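You operate a simulated robot arm through the tools that you are given. There is no shell and no other tool.

You run a simulated robot arm. Do the job below in one go: nothing can be reset, and whatever is moved stays where it is left.

TASK
Shut the red knob on the bar, then vent the empty flasks on red P3 and blue P4.
Fine: both valves go back to SHUT; the frozen flask stays shut off under vacuum; all three stay hanging.

The check looks at the end state, three seconds after you hand in, the way a careful person would. Anything else that was tipped, shoved, dropped, spilled or broken makes it a failure.

THE ROBOT
A 6-joint arm with a two-finger gripper, fixed in place. Base frame: the origin is at the foot of the arm, x ahead of it, y to its left, z up. Readings come in mm, degrees, newtons and seconds.
With the tool pointing down near the work surface it reaches from about 120 to 900 mm from the base axis. Its first joint turns from -166.0 to 166.0 degrees. Payload 3.43 kg.
The tool frame sits at the grasp point between the pads (the TCP): z along the fingers, y along the line on which they close. The tips reach 20 mm beyond it. The gripper opens to 190 mm. The gripper's body begins 248 mm behind the TCP.
Orientation is that of the tool frame in the base frame, as a unit quaternion [w, x, y, z]. With the fingers straight down and closing along the base's y, the tool's x points along the base's -x, its y along +y and its z along -z.

THE INTERFACE
- The arm moves only by the tool nudge_tool. Its argument "plan" is a list of rows, each a list of 7 numbers: the turn, a rotation vector about the tool's x, y, z in degrees, then the shift along the tool's x, y, z in mm, then the gripper command, from -1 (fully open) to 1 (shut), values between in proportion. In form: [[ax, ay, az, tx, ty, tz, fingers], ...]. A call has 1 to 20 rows; each row shifts and turns the commanded pose from where the row before left it, along the tool's axes as they then stand. Each row takes 0.2 s and may step no farther than 50 mm and 8.6 degrees from the row before; otherwise, or with a gripper value out of range, the whole call is refused. Where a pose cannot be reached the arm comes as near as it can. A force on the tool above 40 N (or 10 N above the force at the start of the call, whichever is more), or a blocked arm, ends the call early, and 0.2 s more pass. Each finger travels about 45 mm/s and halts on what it meets, pressing with about 34 N; the grip force reading is that of the motor and also rises with nothing between the fingers. The clock runs only during rows and for 0.2 s after the last one: add rows that do not move to give the fingers time. The reply holds the time, the measured pose of the TCP, the force on the tool along the base axes, the opening and the grip force, in the units named above and with some noise, with the torque about the TCP (base axes, N m) and any sound that the robot's microphone picked up.
- Cameras (640 x 400 px; columns grow to the right, rows downward): "scene" is fixed at [401.1, 500.1, 1886.3]; the picture's right is [-0.61, -0.79, 0.00], its down [-0.55, 0.43, -0.71] and it looks along [0.56, -0.44, -0.70] (base axes); focal length 318 px, centre (320, 200). "wrist" rides on the gripper at [70, -8, -288] in the tool frame; the picture's right is [0.12, 0.99, 0.00], its down [-0.96, 0.12, -0.25] and it looks along [-0.25, 0.03, 0.97] (tool axes); focal length 261 px, centre (320, 200). There is no depth. A picture from a camera that has moved, and an enlarged one, comes with that camera's place and axes in the base frame and with its lens.
- camera(camera): a new picture of that camera. The clock stands still meanwhile.
- slide_trunk(by): slides the trunk up (or, below 0, down) by that many mm; the arm rides with it, the base frame stays. It gives what a move gives, with no picture.
- inspect(camera, box): a new picture of the part [left, top, right, bottom] of that camera's present view, enlarged. The clock stands still meanwhile.
- close_job(): hands the job in; it is judged then, once.

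Nothing tells you positions but the pictures and the camera data. Unless the task says otherwise, let go and move clear before handing in.

The tools are called as a command line: name --pt "numbers of a row" for each row, then --argument value for the rest, lists and objects as JSON in quotes. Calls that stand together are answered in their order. nudge_tool: Moves the arm, as the interface text tells. Its arguments: {"type":"object","properties":{"plan":{"type":"array"}},"required":["plan"]} The other tools are called the same way: slide_trunk (by) slides the trunk up or down; camera (camera) takes a picture; inspect (camera, box) takes an enlarged picture of a part of a camera's view; close_job () hands the job in.

At the start:

```text
t: 0.0
eef_pos: [583.8, -79.0, 1338.6]
orientation: [0.0, 0.001, 1.0, 0.0]
contact_force: [-0.2, 0.0, -0.1]
ft_torque: [0.0, -0.01, 0.0]
opening: 190.0
grasp_force: 0.0
trunk travel left (down, up): [-175.0, 65.0]
```

scene: 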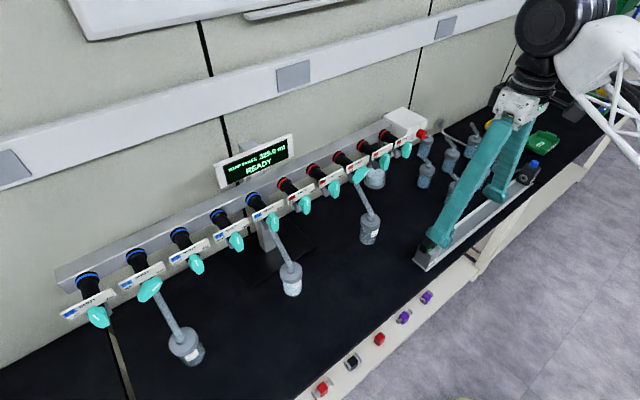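
wrist: 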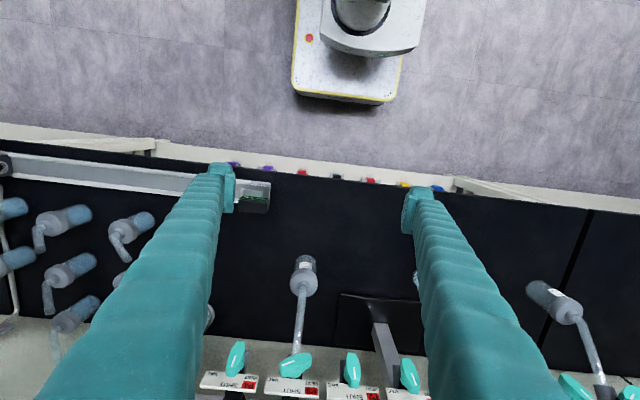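

I see a freeze-dryer manifold with a row of blue- and red-marked valve ports with teal handles, a red knob at the bar's end, and three hanging flasks. I'll look closer before moving.

inspect --camera "scene" --box '[200, 100, 450, 256]'

inspect --camera "scene" --box '[50, 170, 310, 370]'

inspect --camera "wrist" --box '[180, 240, 460, 400]'

inspect --camera "scene" --box '[320, 100, 440, 175]'

```text
2.56 times, centred on (325, 178) of scene
camera zoom: at [401.1, 500.1, 1886.3], right [-0.61, -0.79, 0.0], down [-0.55, 0.43, -0.71], along [0.56, -0.44, -0.7], focal length 815 px, centre (307, 256)
```

zoom: 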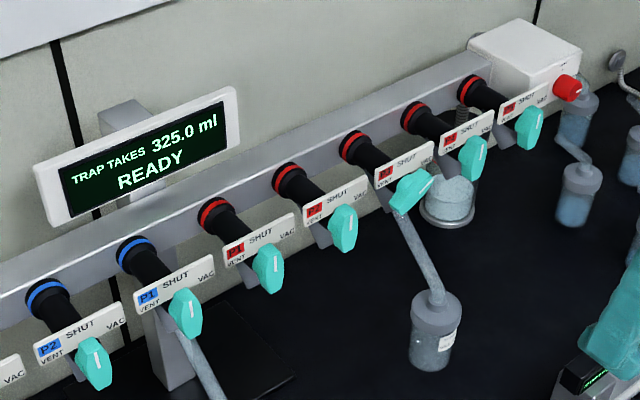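

```text
2.00 times, centred on (180, 270) of scene
camera zoom: at [401.1, 500.1, 1886.3], right [-0.61, -0.79, 0.0], down [-0.55, 0.43, -0.71], along [0.56, -0.44, -0.7], focal length 637 px, centre (600, 60)
```

zoom: 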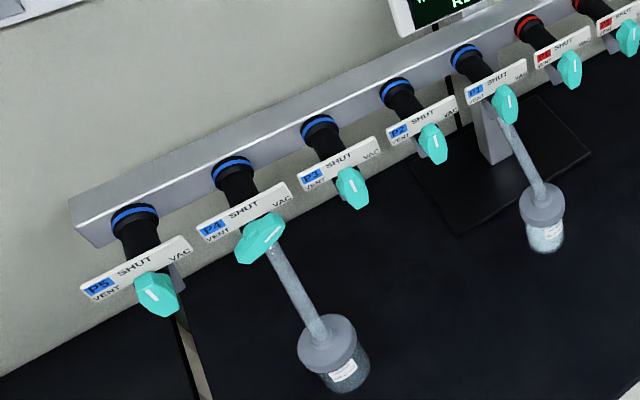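

```text
2.29 times, centred on (320, 320) of wrist
camera zoom: at [512.7, -87.2, 1626.0], right [-0.12, 0.99, 0.0], down [0.96, 0.12, 0.25], along [0.25, 0.03, -0.97], focal length 596 px, centre (320, -74)
```

zoom: 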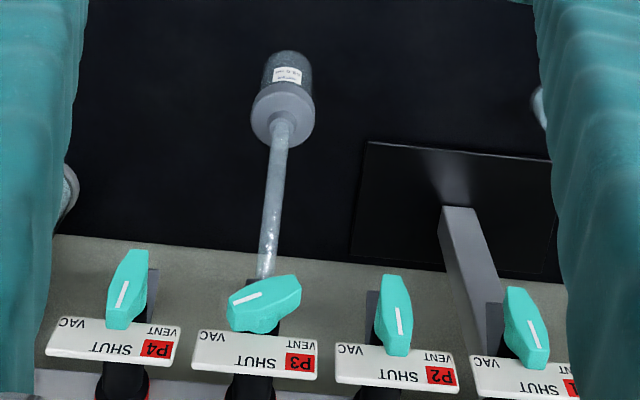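

```text
5.33 times, centred on (380, 138) of scene
camera zoom: at [401.1, 500.1, 1886.3], right [-0.61, -0.79, 0.0], down [-0.55, 0.43, -0.71], along [0.56, -0.44, -0.7], focal length 1698 px, centre (0, 533)
```

zoom: 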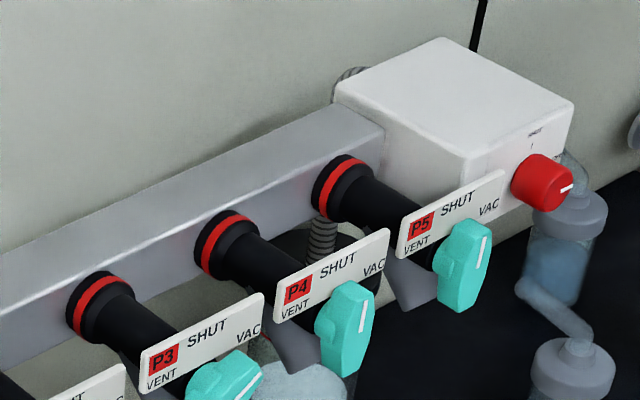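

The manifold runs along y at about x≈930, z≈1234, with the valve handles facing the robot. Red P3 and blue P4 point to VAC, and the frozen flask on blue P1 reads SHUT. I'll pitch the tool to horizontal, well short of the handles, so the wrist camera can look at them.

nudge_tool --pt "0 0 0 -40 0 0 -1" --pt "0 0 0 -40 0 0 -1" --pt "0 -8 0 0 0 0 -1" --pt "0 -8 0 0 0 0 -1" --pt "0 -8 0 0 0 0 -1" --pt "0 -8 0 0 0 0 -1" --pt "0 -8 0 0 0 0 -1"

```text
t: 1.6
eef_pos: [664.1, -79.9, 1339.2]
orientation: [0.342, 0.0, 0.94, -0.001]
contact_force: [1.9, -0.2, -1.6]
ft_torque: [0.04, 0.09, 0.02]
opening: 189.9
grasp_force: 0.1
trunk travel left (down, up): [-175.0, 65.0]
```

nudge_tool --pt "0 -8 0 0 0 0 -1" --pt "0 -8 0 0 0 0 -1" --pt "0 -8 0 0 0 0 -1" --pt "0 -8 0 0 0 0 -1" --pt "0 -8 0 0 0 0 -1" --pt "0 -8 0 0 0 0 -1" --pt "0 -2 0 0 0 0 -1" --pt "0 0 0 0 0 0 -1"

camera --camera "wrist"

camera --camera "scene"

```text
t: 3.4
eef_pos: [663.0, -79.1, 1338.3]
orientation: [0.707, -0.001, 0.707, 0.0]
contact_force: [0.7, 0.0, 0.4]
ft_torque: [0.01, -0.01, 0.01]
opening: 190.1
grasp_force: 0.1
trunk travel left (down, up): [-175.0, 65.0]
```

```text
taken
camera wrist: at [375.1, -88.0, 1267.7], right [0.0, 0.99, -0.12], down [-0.25, 0.12, 0.96], along [0.97, 0.03, 0.25], focal length 261 px, centre (320, 200)
```

wrist: 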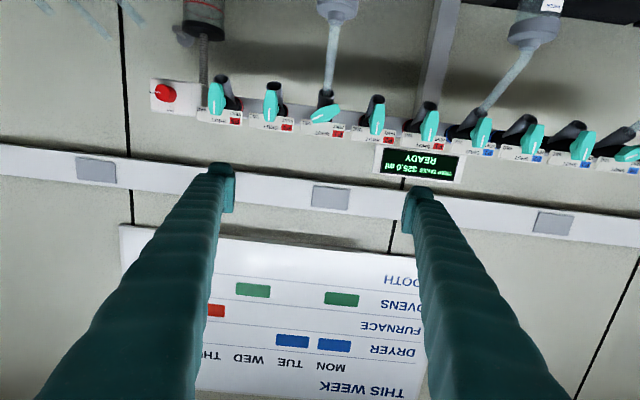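

```text
taken
```

scene: 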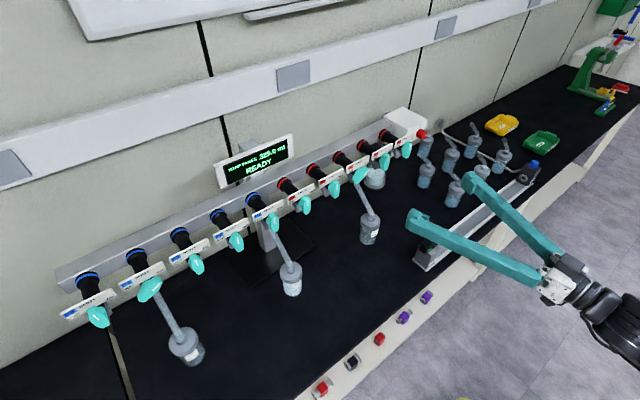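

The tool is now horizontal with clear space ahead. I'll lower it level with the handles and look again.

nudge_tool --pt "0 0 0 35 0 0 -1" --pt "0 0 0 35 0 0 -1" --pt "0 0 0 30 0 0 -1" --pt "0 0 0 0 0 0 -1"

camera --camera "wrist"

inspect --camera "wrist" --box '[140, 120, 400, 283]'

```text
t: 4.4
eef_pos: [664.1, -78.0, 1238.2]
orientation: [0.707, 0.0, 0.707, 0.0]
contact_force: [-0.6, -0.1, 0.1]
ft_torque: [-0.01, 0.0, 0.01]
opening: 189.9
grasp_force: 0.0
trunk travel left (down, up): [-175.0, 65.0]
```

```text
taken
camera wrist: at [374.9, -86.8, 1166.9], right [0.0, 0.99, -0.12], down [-0.25, 0.12, 0.96], along [0.97, 0.03, 0.25], focal length 261 px, centre (320, 200)
```

wrist: 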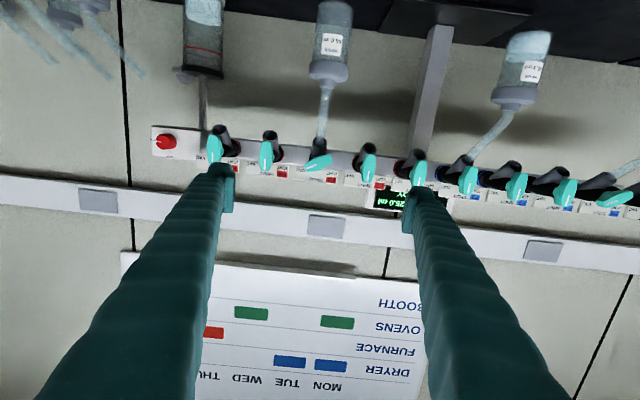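

```text
2.45 times, centred on (270, 202) of wrist
camera zoom: at [374.9, -86.8, 1166.9], right [0.0, 0.99, -0.12], down [-0.25, 0.12, 0.96], along [0.97, 0.03, 0.25], focal length 640 px, centre (443, 196)
```

zoom: 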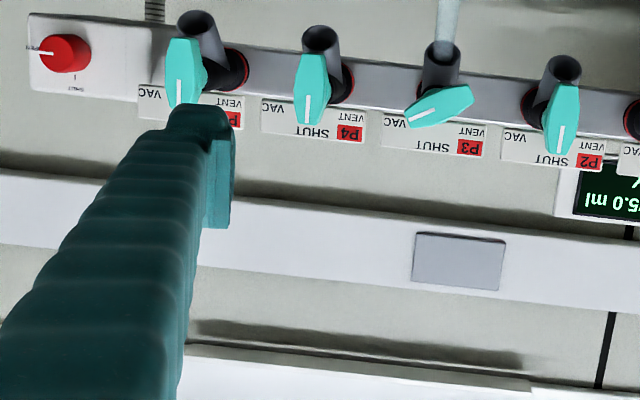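

The red knob's line points sideways and its SHUT mark seems to be at the top. I'll zoom in on the knob, then on the P3 valve.

inspect --camera "wrist" --box '[140, 115, 220, 165]'

inspect --camera "scene" --box '[395, 110, 459, 150]'

inspect --camera "wrist" --box '[280, 60, 400, 195]'

inspect --camera "wrist" --box '[520, 130, 640, 220]'

inspect --camera "scene" --box '[330, 130, 410, 250]'

inspect --camera "scene" --box '[110, 230, 220, 370]'

```text
8.00 times, centred on (180, 140) of wrist
camera zoom: at [374.9, -86.8, 1166.9], right [0.0, 0.99, -0.12], down [-0.25, 0.12, 0.96], along [0.97, 0.03, 0.25], focal length 2085 px, centre (1440, 680)
```

zoom: 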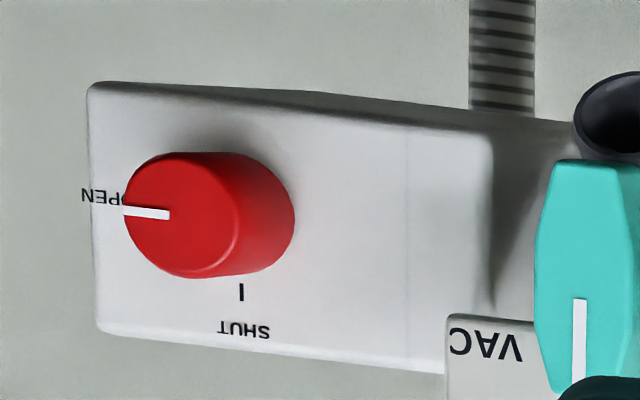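

```text
10.00 times, centred on (427, 130) of scene
camera zoom: at [401.1, 500.1, 1886.3], right [-0.61, -0.79, 0.0], down [-0.55, 0.43, -0.71], along [0.56, -0.44, -0.7], focal length 3184 px, centre (-750, 900)
```

zoom: 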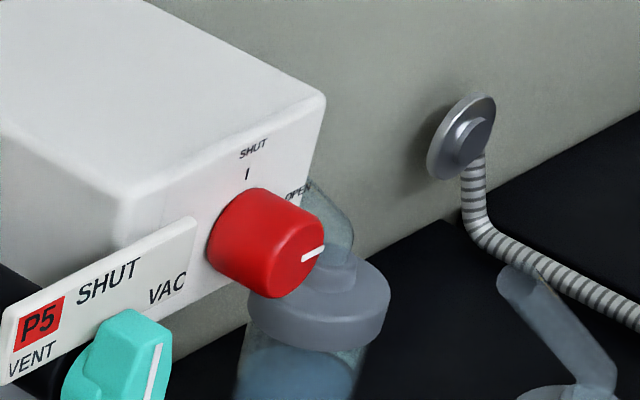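

```text
2.96 times, centred on (340, 128) of wrist
camera zoom: at [374.9, -86.8, 1166.9], right [0.0, 0.99, -0.12], down [-0.25, 0.12, 0.96], along [0.97, 0.03, 0.25], focal length 772 px, centre (261, 415)
```

zoom: 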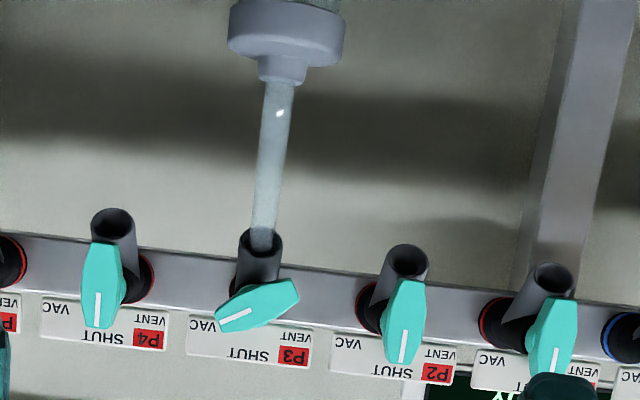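

```text
4.44 times, centred on (580, 175) of wrist
camera zoom: at [374.9, -86.8, 1166.9], right [0.0, 0.99, -0.12], down [-0.25, 0.12, 0.96], along [0.97, 0.03, 0.25], focal length 1158 px, centre (-836, 311)
```

zoom: 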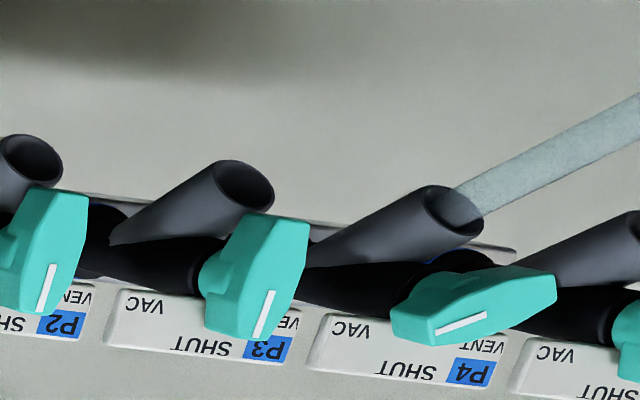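

```text
3.33 times, centred on (370, 190) of scene
camera zoom: at [401.1, 500.1, 1886.3], right [-0.61, -0.79, 0.0], down [-0.55, 0.43, -0.71], along [0.56, -0.44, -0.7], focal length 1061 px, centre (153, 233)
```

zoom: 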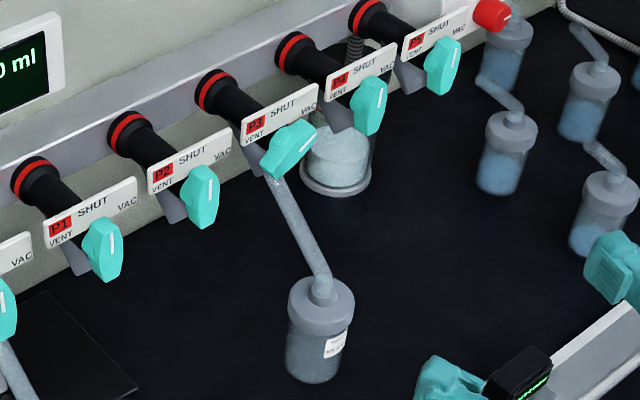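

```text
2.86 times, centred on (165, 300) of scene
camera zoom: at [401.1, 500.1, 1886.3], right [-0.61, -0.79, 0.0], down [-0.55, 0.43, -0.71], along [0.56, -0.44, -0.7], focal length 910 px, centre (763, -86)
```

zoom: 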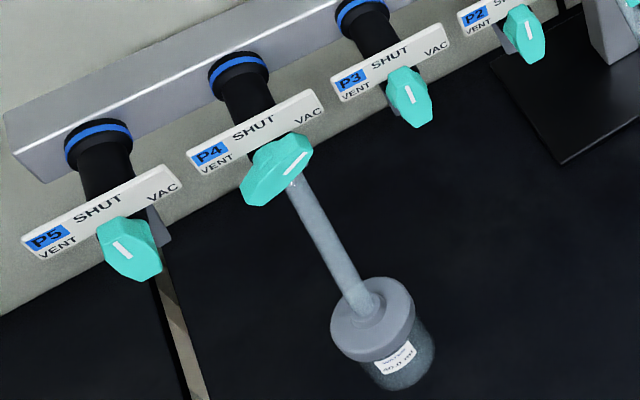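

The knob is at about (957, -424, 1230), with its line at OPEN (right) and SHUT at the top, so it needs 90° counter‑clockwise. The port handles are at x≈934, z≈1230: red P3 at y≈-82 and blue P4 at y≈575. I'll move in front of the knob with the fingers partly closed to refine its position.

nudge_tool --pt "0 0 0 0 -49 0 0.26" --pt "0 0 0 0 -49 0 0.26" --pt "0 0 0 0 -49 0 0.26" --pt "0 0 0 0 -49 0 0.26" --pt "0 0 0 0 -49 0 0.26" --pt "0 0 0 0 -49 0 0.26" --pt "0 0 0 3 -50 0 0.26" --pt "0 0 0 4 0 30 0.26" --pt "0 0 0 0 0 30 0.26" --pt "0 0 0 0 0 30 0.26" --pt "0 0 0 0 0 30 0.26" --pt "0 0 0 0 0 0 0.26"

camera --camera "wrist"

camera --camera "scene"

```text
t: 5.1
eef_pos: [694.2, -45.6, 1231.6]
orientation: [0.699, -0.083, 0.705, 0.088]
contact_force: [-0.7, 0.5, 0.8]
ft_torque: [-0.03, 0.1, -0.24]
opening: 127.2
grasp_force: 0.0
trunk travel left (down, up): [-175.0, 65.0]
stopped in row 3: the arm was blocked; the commanded pose is now the measured one
```

```text
taken
camera wrist: at [416.2, -121.7, 1163.1], right [-0.24, 0.96, -0.11], down [-0.26, 0.05, 0.96], along [0.94, 0.26, 0.24], focal length 261 px, centre (320, 200)
```

wrist: 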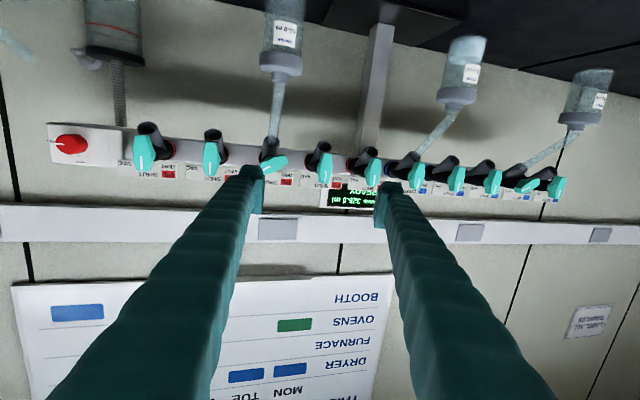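

```text
taken
```

scene: 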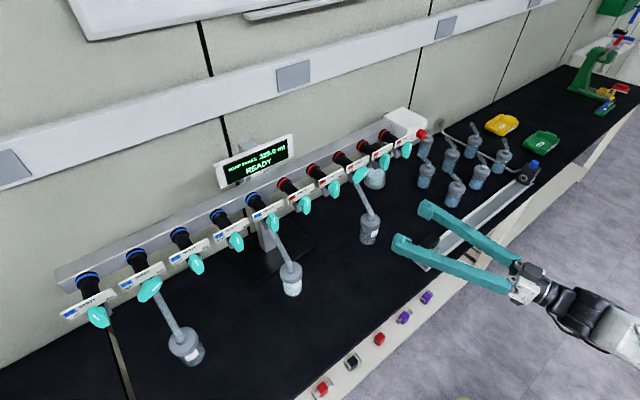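

The arm was blocked while folded close to its own base, and the tool yawed about 13° without touching anything. I'll extend forward to give the wrist room and straighten the yaw before going sideways.

nudge_tool --pt "0 0 0 0 -6 24 0.26" --pt "0 0 0 0 -6 24 0.26" --pt "0 0 0 0 -6 24 0.26" --pt "0 0 0 0 -6 24 0.26" --pt "0 0 0 0 0 0 0.26"

```text
t: 6.3
eef_pos: [795.3, -51.9, 1227.6]
orientation: [0.698, -0.081, 0.706, 0.087]
contact_force: [0.1, -0.4, 0.1]
ft_torque: [0.01, -0.02, 0.01]
opening: 70.2
grasp_force: 0.0
trunk travel left (down, up): [-175.0, 65.0]
```

nudge_tool --pt "4.6 -0.2 -0.2 0 0 0 0.26" --pt "4.6 -0.2 -0.2 0 0 0 0.26" --pt "4.46 -0.2 -0.2 0 0 0 0.26" --pt "0 0 0 0 0 0 0.26"

```text
t: 7.3
eef_pos: [796.1, -52.0, 1227.6]
orientation: [0.706, -0.002, 0.708, 0.001]
contact_force: [-0.3, 0.2, -0.5]
ft_torque: [0.05, -0.02, 0.01]
opening: 70.3
grasp_force: 0.1
trunk travel left (down, up): [-175.0, 65.0]
```

Straight again. Now I'll slide sideways toward the knob in smaller steps.

nudge_tool --pt "0 0 0 -2 -25 0 0.26" --pt "0 0 0 0 -25 0 0.26" --pt "0 0 0 0 -25 0 0.26" --pt "0 0 0 0 -25 0 0.26" --pt "0 0 0 0 -25 0 0.26" --pt "0 0 0 0 -25 0 0.26" --pt "0 0 0 0 -25 0 0.26" --pt "0 0 0 0 -25 0 0.26" --pt "0 0 0 0 0 0 0.26"

```text
t: 9.3
eef_pos: [794.6, -252.1, 1230.8]
orientation: [0.707, 0.001, 0.708, -0.002]
contact_force: [-0.2, -0.4, 0.1]
ft_torque: [0.0, 0.02, -0.03]
opening: 70.4
grasp_force: 0.1
trunk travel left (down, up): [-175.0, 65.0]
```

nudge_tool --pt "0 0 0 0 -25 0 0.26" --pt "0 0 0 0 -25 0 0.26" --pt "0 0 0 0 -25 0 0.26" --pt "0 0 0 0 -25 0 0.26" --pt "0 0 0 0 -25 0 0.26" --pt "0 0 0 0 -25 0 0.26" --pt "0 0 0 0 -22 0 0.26" --pt "0 0 0 0 0 0 0.26"

camera --camera "wrist"

camera --camera "scene"

```text
t: 11.1
eef_pos: [793.9, -424.4, 1231.9]
orientation: [0.707, 0.002, 0.708, -0.003]
contact_force: [-0.3, -0.6, 0.0]
ft_torque: [-0.01, 0.01, 0.0]
opening: 70.2
grasp_force: 0.2
trunk travel left (down, up): [-175.0, 65.0]
```

```text
taken
camera wrist: at [505.6, -431.4, 1161.0], right [0.0, 0.99, -0.12], down [-0.25, 0.12, 0.96], along [0.97, 0.03, 0.24], focal length 261 px, centre (320, 200)
```

wrist: 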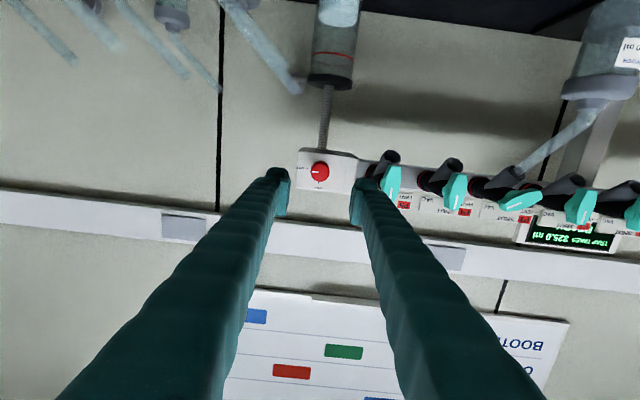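

```text
taken
```

scene: 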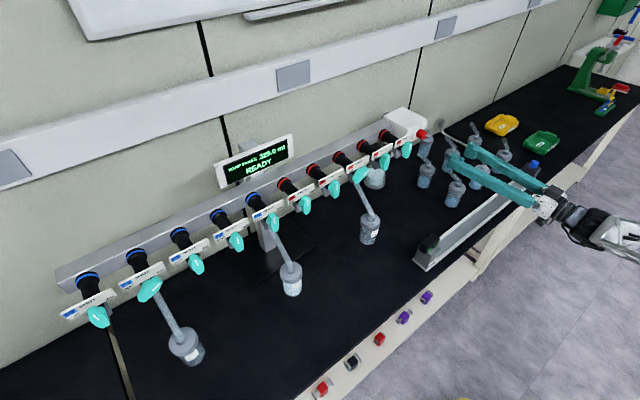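

inspect --camera "wrist" --box '[256, 130, 416, 230]'

inspect --camera "wrist" --box '[288, 145, 352, 195]'

```text
4.00 times, centred on (336, 180) of wrist
camera zoom: at [505.6, -431.4, 1161.0], right [0.0, 0.99, -0.12], down [-0.25, 0.12, 0.96], along [0.97, 0.03, 0.24], focal length 1043 px, centre (256, 280)
```

zoom: 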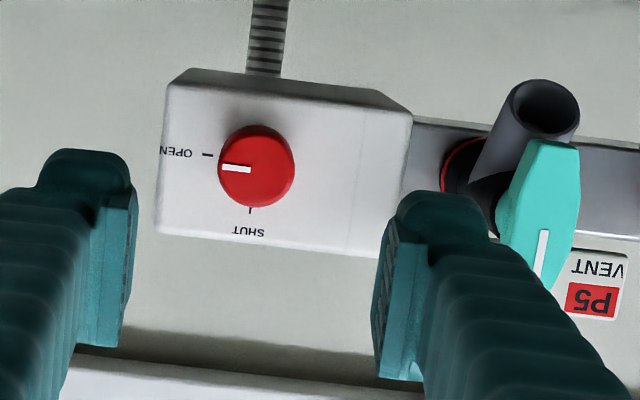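

```text
8.00 times, centred on (320, 170) of wrist
camera zoom: at [505.6, -431.4, 1161.0], right [0.0, 0.99, -0.12], down [-0.25, 0.12, 0.96], along [0.97, 0.03, 0.24], focal length 2085 px, centre (320, 440)
```

zoom: 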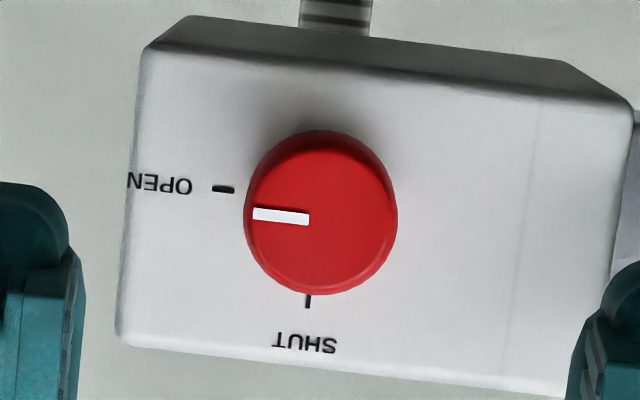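

The knob is right ahead, about 33 mm in diameter, with its axis near (y -423, z 1228). I'll correct the small offset, roll +45° and advance part way to check alignment.

nudge_tool --pt "0 0 0 3.5 1.5 0 0.26" --pt "0 0 7.5 0 0 0 0.26" --pt "0 0 7.5 0 0 0 0.26" --pt "0 0 7.5 0 0 10 0.26" --pt "0 0 7.5 0 0 20 0.26" --pt "0 0 7.5 0 0 20 0.26" --pt "0 0 7.5 0 0 20 0.26" --pt "0 0 0 0 0 15 0.26" --pt "0 0 0 0 0 0 0.26"

camera --camera "wrist"

inspect --camera "wrist" --box '[260, 120, 388, 200]'

inspect --camera "scene" --box '[370, 90, 498, 170]'

```text
t: 13.1
eef_pos: [880.6, -423.0, 1227.5]
orientation: [0.653, 0.271, 0.653, 0.27]
contact_force: [0.8, 0.5, 0.6]
ft_torque: [0.02, 0.03, 0.04]
opening: 70.2
grasp_force: 0.0
trunk travel left (down, up): [-175.0, 65.0]
```

```text
taken
camera wrist: at [592.0, -377.7, 1171.5], right [0.0, 0.79, 0.62], down [-0.25, -0.6, 0.76], along [0.97, -0.15, 0.19], focal length 261 px, centre (320, 200)
```

wrist: 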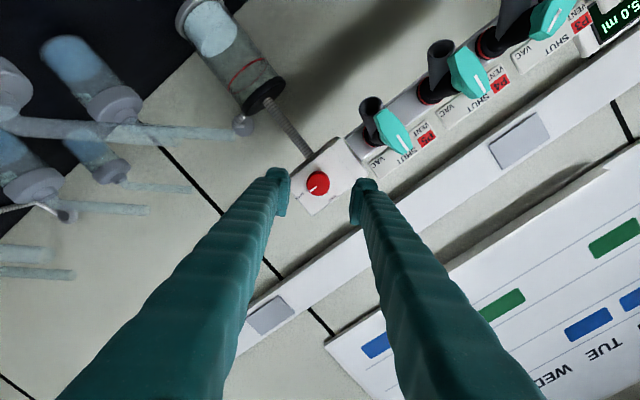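

```text
5.00 times, centred on (324, 160) of wrist
camera zoom: at [592.0, -377.7, 1171.5], right [0.0, 0.79, 0.62], down [-0.25, -0.6, 0.76], along [0.97, -0.15, 0.19], focal length 1303 px, centre (300, 400)
```

zoom: 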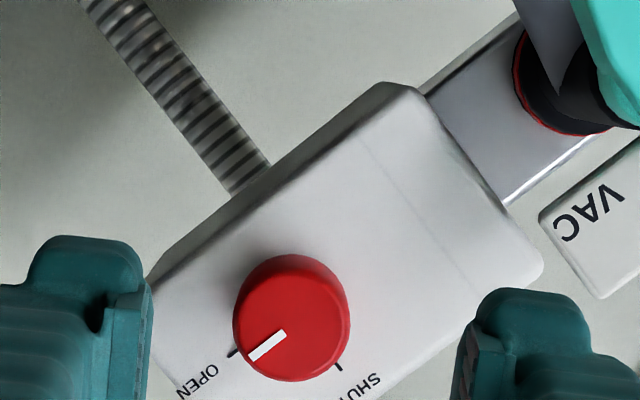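

```text
5.00 times, centred on (434, 130) of scene
camera zoom: at [401.1, 500.1, 1886.3], right [-0.61, -0.79, 0.0], down [-0.55, 0.43, -0.71], along [0.56, -0.44, -0.7], focal length 1592 px, centre (-250, 550)
```

zoom: 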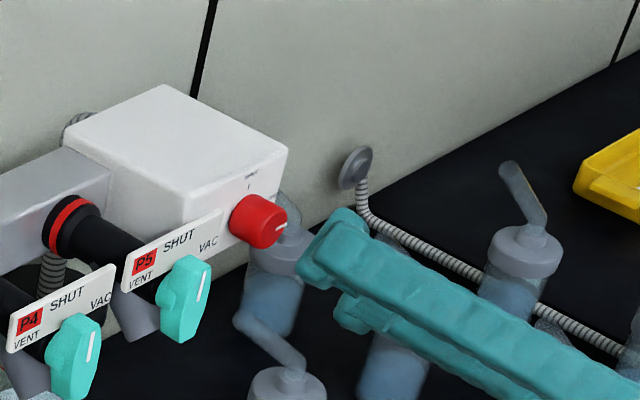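

The knob is centred between the fingers. I'll advance to straddle it, with tips stopping about 10 mm short of the box face, and close.

nudge_tool --pt "0 0 0 0 -1 20 0.26" --pt "0 0 0 0 0 20 0.26" --pt "0 0 0 0 0 20 0.26" --pt "0 0 0 0 0 11 0.26" --pt "0 0 0 0 0 0 0.26"

inspect --camera "wrist" --box '[260, 130, 388, 210]'

inspect --camera "scene" --box '[370, 90, 498, 170]'

```text
t: 14.3
eef_pos: [950.5, -423.6, 1227.9]
orientation: [0.653, 0.272, 0.653, 0.268]
contact_force: [0.7, -0.6, -0.9]
ft_torque: [0.01, -0.01, 0.0]
opening: 70.1
grasp_force: 0.0
trunk travel left (down, up): [-175.0, 65.0]
```

```text
5.00 times, centred on (324, 170) of wrist
camera zoom: at [662.7, -378.5, 1171.3], right [0.0, 0.79, 0.62], down [-0.25, -0.6, 0.76], along [0.97, -0.16, 0.19], focal length 1303 px, centre (300, 350)
```

zoom: 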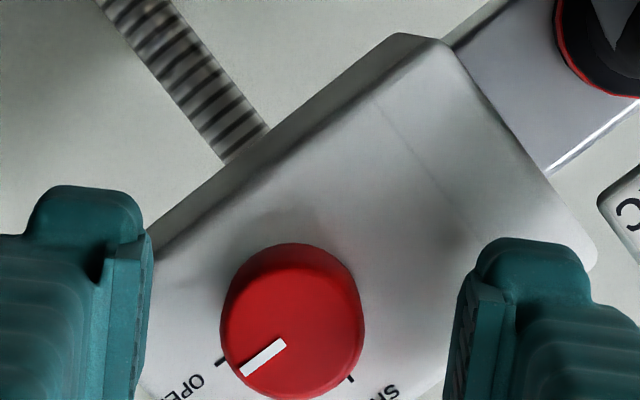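

```text
5.00 times, centred on (434, 130) of scene
camera zoom: at [401.1, 500.1, 1886.3], right [-0.61, -0.79, 0.0], down [-0.55, 0.43, -0.71], along [0.56, -0.44, -0.7], focal length 1592 px, centre (-250, 550)
```

zoom: 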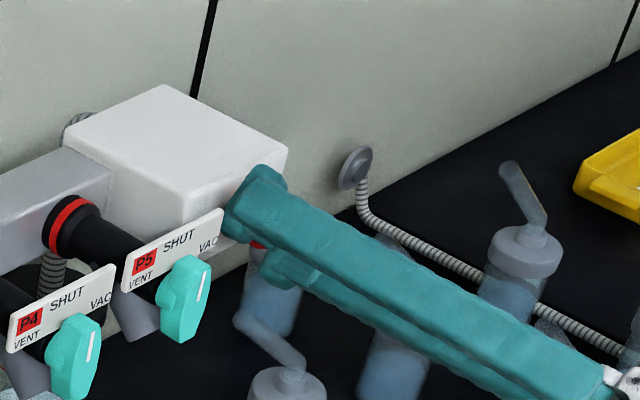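

The fingers straddle the knob. I'll close on it.

nudge_tool --pt "0 0 0 0 0 0 1" --pt "0 0 0 0 0 0 1" --pt "0 0 0 0 0 0 1" --pt "0 0 0 0 0 0 1"

inspect --camera "wrist" --box '[260, 130, 388, 210]'

```text
t: 15.3
eef_pos: [951.4, -424.4, 1224.8]
orientation: [0.653, 0.273, 0.654, 0.269]
contact_force: [2.6, -6.0, -6.5]
ft_torque: [0.0, 0.07, -0.09]
opening: 32.9
grasp_force: 45.2
trunk travel left (down, up): [-175.0, 65.0]
```

```text
5.00 times, centred on (324, 170) of wrist
camera zoom: at [662.8, -379.4, 1170.3], right [0.0, 0.79, 0.62], down [-0.25, -0.6, 0.76], along [0.97, -0.16, 0.19], focal length 1303 px, centre (300, 350)
```

zoom: 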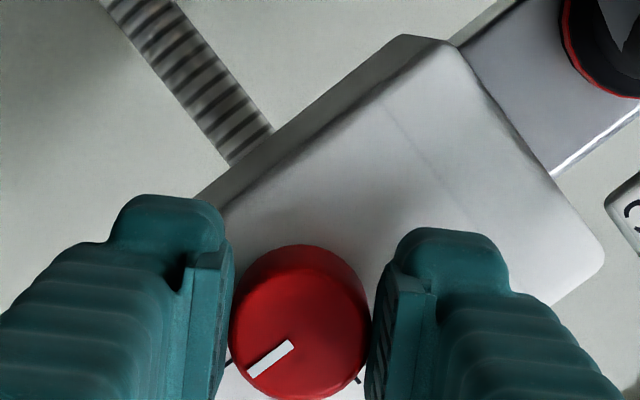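

I have a firm grip on the 33 mm knob. I'll relieve the small sideways load and begin turning counter‑clockwise.

nudge_tool --pt "0 0 0 0 -2.5 0 1" --pt "0 0 -5 0 0 0 1" --pt "0 0 -5 0 0 0 1" --pt "0 0 -5 0 0 0 1" --pt "0 0 -5 0 0 0 1" --pt "0 0 -5 0 0 0 1" --pt "0 0 -5 0 0 0 1"

inspect --camera "wrist" --box '[260, 130, 388, 210]'

```text
t: 16.9
eef_pos: [949.9, -424.7, 1224.7]
orientation: [0.701, 0.092, 0.701, 0.091]
contact_force: [9.8, -1.1, 13.6]
ft_torque: [0.03, 0.02, -0.01]
opening: 32.7
grasp_force: 44.8
trunk travel left (down, up): [-175.0, 65.0]
```

```text
5.00 times, centred on (324, 170) of wrist
camera zoom: at [662.7, -414.0, 1155.0], right [0.0, 0.99, 0.14], down [-0.25, -0.13, 0.96], along [0.97, -0.04, 0.25], focal length 1303 px, centre (300, 350)
```

zoom: 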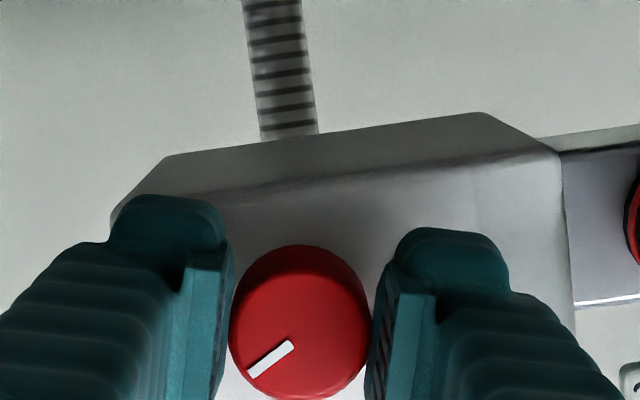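

nudge_tool --pt "0 0 0 -2 0 0 1" --pt "0 0 -5 0 0 0 1" --pt "0 0 -5 0 0 0 1" --pt "0 0 -5 0 0 0 1" --pt "0 0 -5 0 0 0 1" --pt "0 0 -5 0 0 0 1" --pt "0 0 -5 0 0 0 1" --pt "0 0 0 0 0 0 1"

```text
t: 18.7
eef_pos: [951.1, -424.9, 1225.4]
orientation: [0.7, -0.093, 0.702, -0.093]
contact_force: [-4.7, 9.5, -12.5]
ft_torque: [0.01, 0.16, 0.08]
opening: 32.9
grasp_force: 45.4
trunk travel left (down, up): [-175.0, 65.0]
```

nudge_tool --pt "0 0 0 0.7 0.7 0 1" --pt "0 0 -5 0 0 0 1" --pt "0 0 -5 0 0 0 1" --pt "0 0 -5 0 0 0 1" --pt "0 0 -5 0 0 0 1" --pt "0 0 -5 0 0 0 1" --pt "0 0 -5 0 0 0 1" --pt "0 0 0 0 0 0 1"

inspect --camera "wrist" --box '[260, 130, 388, 210]'

```text
t: 20.1
eef_pos: [951.6, -425.0, 1226.3]
orientation: [0.662, -0.237, 0.675, -0.225]
contact_force: [3.5, 7.9, -5.4]
ft_torque: [-0.02, -0.09, 0.17]
opening: 32.4
grasp_force: 45.3
out of reach, approached as far as the arm can: row 6
trunk travel left (down, up): [-175.0, 65.0]
stopped in row 6: the force on the tool passed its limit at 56 N (the readings are from after the stop); the commanded pose is now the measured one
```

```text
5.00 times, centred on (324, 170) of wrist
camera zoom: at [662.6, -477.6, 1181.8], right [-0.02, 0.71, -0.71], down [-0.24, 0.68, 0.69], along [0.97, 0.18, 0.15], focal length 1303 px, centre (300, 350)
```

zoom: 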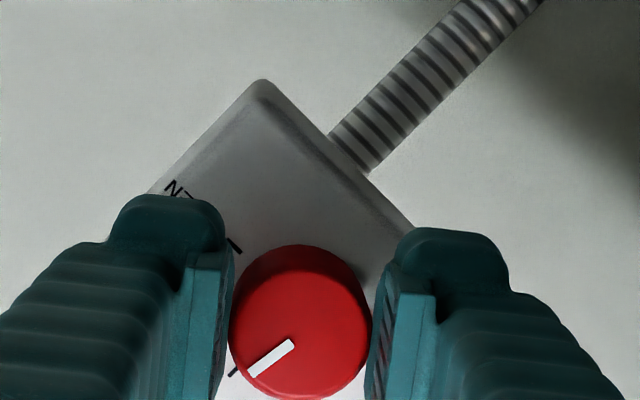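

The knob has followed about 83° and its mark is nearly at SHUT, but the arm hit a wrist roll limit. I'll release, roll back in place, re-grip and finish the last few degrees.

nudge_tool --pt "0 0 0 0 0 0 0.26" --pt "0 0 0 0 0 0 0.26" --pt "0 0 0 0 0 0 0.26" --pt "0 0 7.6 0 0 0 0.26" --pt "0 0 7.6 0 0 0 0.26" --pt "0 0 7.6 0 0 0 0.26" --pt "0 0 7.6 0 0 0 0.26" --pt "0 0 7.6 0 0 0 0.26" --pt "0 0 0 0 0 0 0.26"

inspect --camera "wrist" --box '[260, 130, 388, 210]'

inspect --camera "wrist" --box '[300, 165, 364, 205]'

```text
t: 22.1
eef_pos: [951.0, -427.7, 1226.9]
orientation: [0.7, -0.003, 0.714, 0.003]
contact_force: [-0.3, 0.4, -0.1]
ft_torque: [0.02, -0.03, -0.03]
opening: 70.6
grasp_force: 0.2
trunk travel left (down, up): [-175.0, 65.0]
```

```text
5.00 times, centred on (324, 170) of wrist
camera zoom: at [661.2, -437.4, 1162.1], right [-0.01, 0.99, -0.12], down [-0.23, 0.11, 0.97], along [0.97, 0.04, 0.23], focal length 1303 px, centre (300, 350)
```

zoom: 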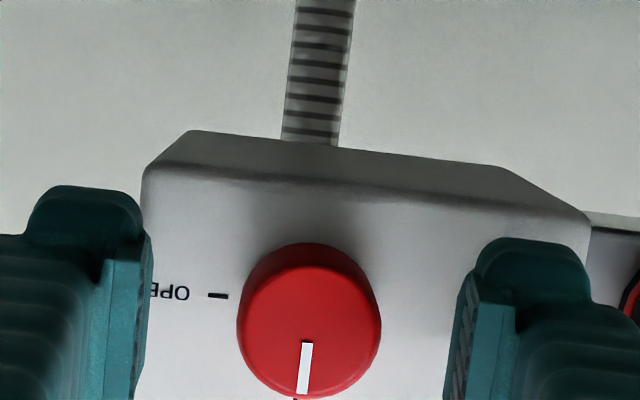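

```text
10.00 times, centred on (332, 185) of wrist
camera zoom: at [661.2, -437.4, 1162.1], right [-0.01, 0.99, -0.12], down [-0.23, 0.11, 0.97], along [0.97, 0.04, 0.23], focal length 2606 px, centre (200, 350)
```

zoom: 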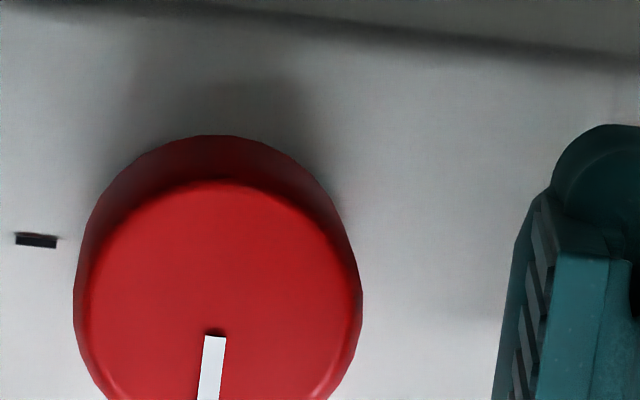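

inspect --camera "wrist" --box '[288, 170, 352, 220]'

inspect --camera "scene" --box '[395, 110, 459, 150]'

```text
8.00 times, centred on (320, 195) of wrist
camera zoom: at [661.2, -437.4, 1162.1], right [-0.01, 0.99, -0.12], down [-0.23, 0.11, 0.97], along [0.97, 0.04, 0.23], focal length 2085 px, centre (320, 240)
```

zoom: 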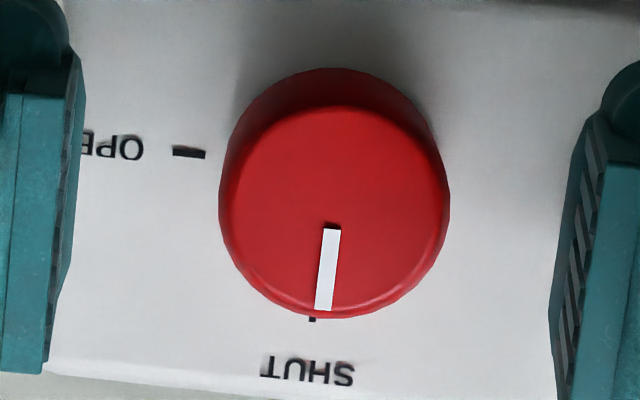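

```text
10.00 times, centred on (427, 130) of scene
camera zoom: at [401.1, 500.1, 1886.3], right [-0.61, -0.79, 0.0], down [-0.55, 0.43, -0.71], along [0.56, -0.44, -0.7], focal length 3184 px, centre (-750, 900)
```

zoom: 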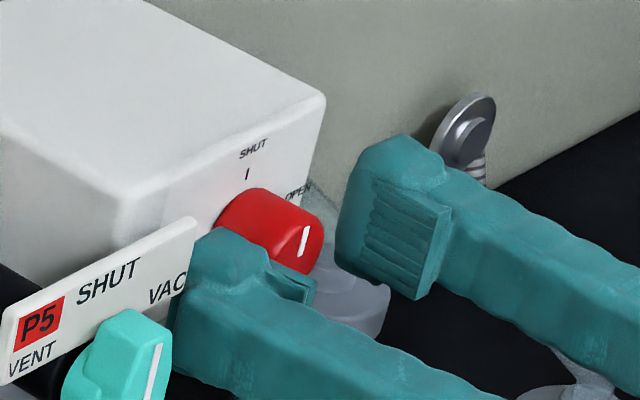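

The mark now points straight up at SHUT, within about a degree. I'll back away and move over in front of red P3.

nudge_tool --pt "0 0 0 0 0 -15 0.26" --pt "0 0 0 0 0 -25 0.26" --pt "0 0 0 0 0 -25 0.26" --pt "0 0 0 0 0 -25 0.26" --pt "0.5 -1.1 0 0 0 -15 0.26" --pt "0 0 0 0 25 0 0.26" --pt "0 0 0 0 25 0 0.26" --pt "0 0 0 0 25 0 0.26" --pt "0 0 0 0 25 0 0.26" --pt "0 0 0 0 25 0 0.26" --pt "0 0 0 0 25 0 0.26" --pt "0 0 0 0 25 0 0.26" --pt "0 0 0 0 25 0 0.26" --pt "0 0 0 0 25 0 0.26" --pt "0 0 0 0 25 0 0.26" --pt "0 0 0 0 25 0 0.26" --pt "0 0 0 0 25 0 0.26" --pt "0 0 0 0 25 0 0.26" --pt "0 0 0 0 20 0 0.26" --pt "0 0 0 0 0 0 0.26"

camera --camera "wrist"

inspect --camera "scene" --box '[395, 110, 459, 150]'

```text
t: 26.3
eef_pos: [845.3, -83.2, 1227.5]
orientation: [0.706, -0.001, 0.708, -0.002]
contact_force: [0.3, -0.3, -0.2]
ft_torque: [-0.02, -0.02, 0.04]
opening: 70.3
grasp_force: 0.1
trunk travel left (down, up): [-175.0, 65.0]
```

```text
taken
camera wrist: at [557.5, -91.0, 1157.2], right [0.0, 0.99, -0.12], down [-0.25, 0.12, 0.96], along [0.97, 0.03, 0.24], focal length 261 px, centre (320, 200)
```

wrist: 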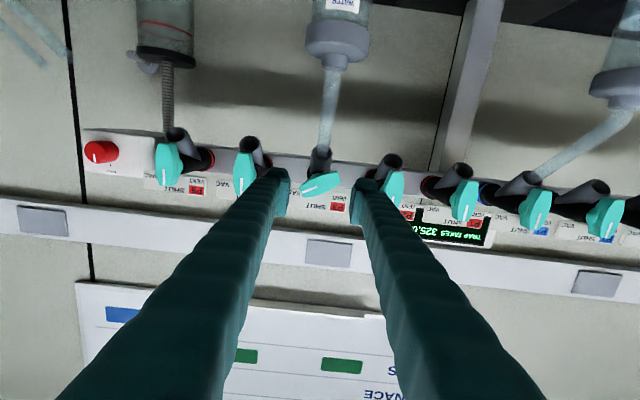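

```text
10.00 times, centred on (427, 130) of scene
camera zoom: at [401.1, 500.1, 1886.3], right [-0.61, -0.79, 0.0], down [-0.55, 0.43, -0.71], along [0.56, -0.44, -0.7], focal length 3184 px, centre (-750, 900)
```

zoom: 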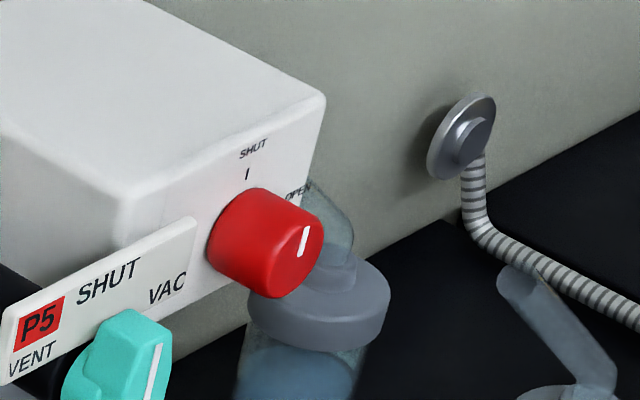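

The knob reads SHUT in both views. Now a close look at the P3 handle.

inspect --camera "wrist" --box '[256, 120, 384, 220]'

inspect --camera "scene" --box '[320, 150, 384, 200]'

```text
4.00 times, centred on (320, 170) of wrist
camera zoom: at [557.5, -91.0, 1157.2], right [0.0, 0.99, -0.12], down [-0.25, 0.12, 0.96], along [0.97, 0.03, 0.24], focal length 1043 px, centre (320, 320)
```

zoom: 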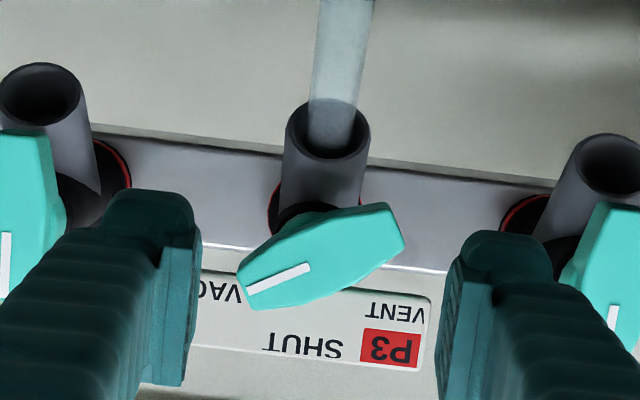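

```text
8.00 times, centred on (352, 175) of scene
camera zoom: at [401.1, 500.1, 1886.3], right [-0.61, -0.79, 0.0], down [-0.55, 0.43, -0.71], along [0.56, -0.44, -0.7], focal length 2547 px, centre (64, 400)
```

zoom: 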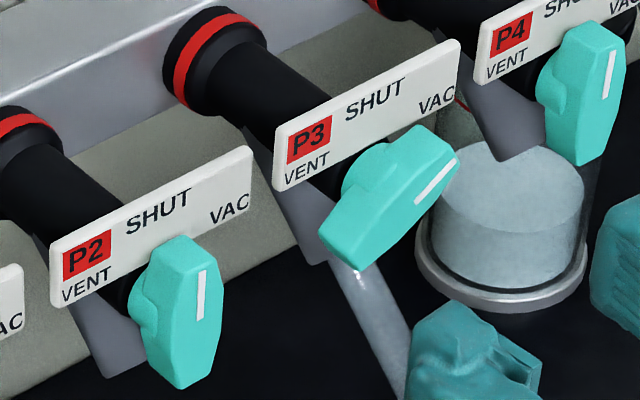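

P3's handle sits about 62° clockwise from SHUT, with its axis near y -82, z 1231 and front face at x≈932. Negative roll is limited on this wrist, so I'll grip with the hand flipped about 180°, which makes the full VAC→VENT sweep available. I'll roll here, clear of everything.

nudge_tool --pt "0 0 8.5 0 0 0 0.26" --pt "0 0 8.5 0 0 0 0.26" --pt "0 0 8.5 0 0 0 0.26" --pt "0 0 8.5 0 0 0 0.26" --pt "0 0 8.5 0 0 0 0.26" --pt "0 0 8.5 0 0 0 0.26" --pt "0 0 8.5 0 0 0 0.26" --pt "0 0 8.5 0 0 0 0.26" --pt "0 0 8.5 0 0 0 0.26" --pt "0 0 8.5 0 0 0 0.26" --pt "0 0 8.5 0 0 0 0.26" --pt "0 0 8.5 0 0 0 0.26" --pt "0 0 0 0 0 0 0.26"

```text
t: 29.1
eef_pos: [845.0, -82.3, 1228.0]
orientation: [0.445, 0.55, 0.445, 0.549]
contact_force: [0.0, -0.4, 1.5]
ft_torque: [0.02, 0.02, 0.0]
opening: 70.3
grasp_force: 0.1
trunk travel left (down, up): [-175.0, 65.0]
```

nudge_tool --pt "0 0 8.5 0 0 0 0.26" --pt "0 0 8.5 0 0 0 0.26" --pt "0 0 8.5 0 0 0 0.26" --pt "0 0 8.5 0 0 0 0.26" --pt "0 0 8.5 0 0 0 0.26" --pt "0 0 8.5 0 0 0 0.26" --pt "0 0 8.5 0 0 0 0.26" --pt "0 0 8.5 0 0 0 0.26" --pt "0 0 8.5 0 0 0 0.26" --pt "0 0 1.5 0 0 0 0.26" --pt "0 0 0 0 0 0 0.26"

camera --camera "wrist"

inspect --camera "wrist" --box '[256, 120, 384, 220]'

```text
t: 31.5
eef_pos: [845.6, -82.7, 1229.2]
orientation: [0.0, 0.707, 0.001, 0.707]
contact_force: [0.0, 0.2, -0.1]
ft_torque: [0.0, 0.01, 0.02]
opening: 70.4
grasp_force: 0.1
trunk travel left (down, up): [-175.0, 65.0]
```

```text
taken
camera wrist: at [558.4, -73.7, 1298.3], right [0.0, -0.99, 0.12], down [-0.25, -0.12, -0.96], along [0.97, -0.03, -0.25], focal length 261 px, centre (320, 200)
```

wrist: 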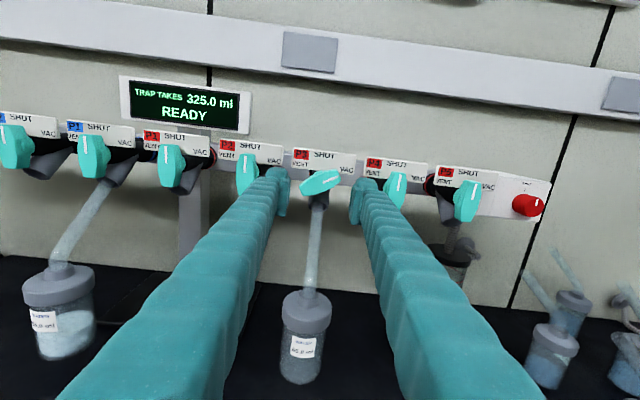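

```text
4.00 times, centred on (320, 170) of wrist
camera zoom: at [558.4, -73.7, 1298.3], right [0.0, -0.99, 0.12], down [-0.25, -0.12, -0.96], along [0.97, -0.03, -0.25], focal length 1043 px, centre (320, 320)
```

zoom: 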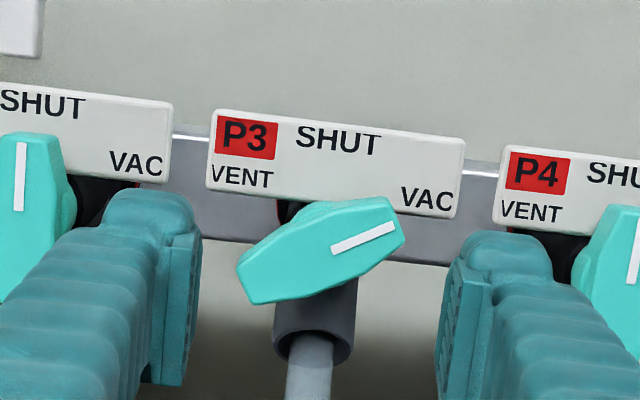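

With the hand flipped the view is clear: the P3 handle is a tapered lever at 60° (VAC), centred on the TCP within 1–2 mm. I'll roll another 60°, narrow the opening to about 50 mm and move closer.

nudge_tool --pt "0 0 0 0.8 0 0 0.474" --pt "0 0 7.5 0 0 0 0.474" --pt "0 0 7.5 0 0 0 0.474" --pt "0 0 7.5 0 0 0 0.474" --pt "0 0 7.5 0 0 0 0.474" --pt "0 0 7.5 0 0 10 0.474" --pt "0 0 7.5 0 0 10 0.474" --pt "0 0 7.5 0 0 10 0.474" --pt "0 0 7.5 0 0 10 0.474" --pt "0 0 0 0 0 0 0.474"

inspect --camera "wrist" --box '[256, 120, 384, 220]'

inspect --camera "scene" --box '[310, 140, 400, 210]'

```text
t: 33.7
eef_pos: [885.6, -82.9, 1229.1]
orientation: [-0.354, 0.613, -0.353, 0.612]
contact_force: [0.7, -0.7, -0.1]
ft_torque: [-0.02, 0.03, 0.01]
opening: 49.8
grasp_force: 0.1
trunk travel left (down, up): [-175.0, 65.0]
```

```text
4.00 times, centred on (320, 170) of wrist
camera zoom: at [596.9, -138.9, 1270.8], right [0.0, -0.6, -0.8], down [-0.25, 0.78, -0.58], along [0.97, 0.2, -0.15], focal length 1043 px, centre (320, 320)
```

zoom: 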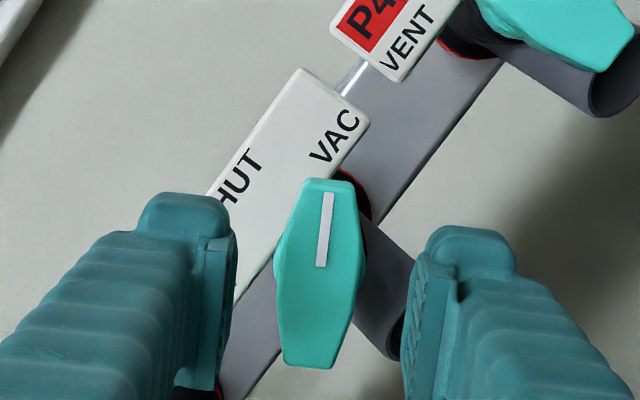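

```text
5.71 times, centred on (355, 175) of scene
camera zoom: at [401.1, 500.1, 1886.3], right [-0.61, -0.79, 0.0], down [-0.55, 0.43, -0.71], along [0.56, -0.44, -0.7], focal length 1819 px, centre (120, 343)
```

zoom: 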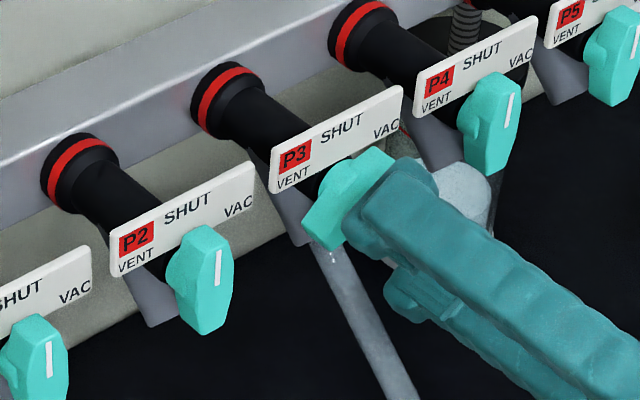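

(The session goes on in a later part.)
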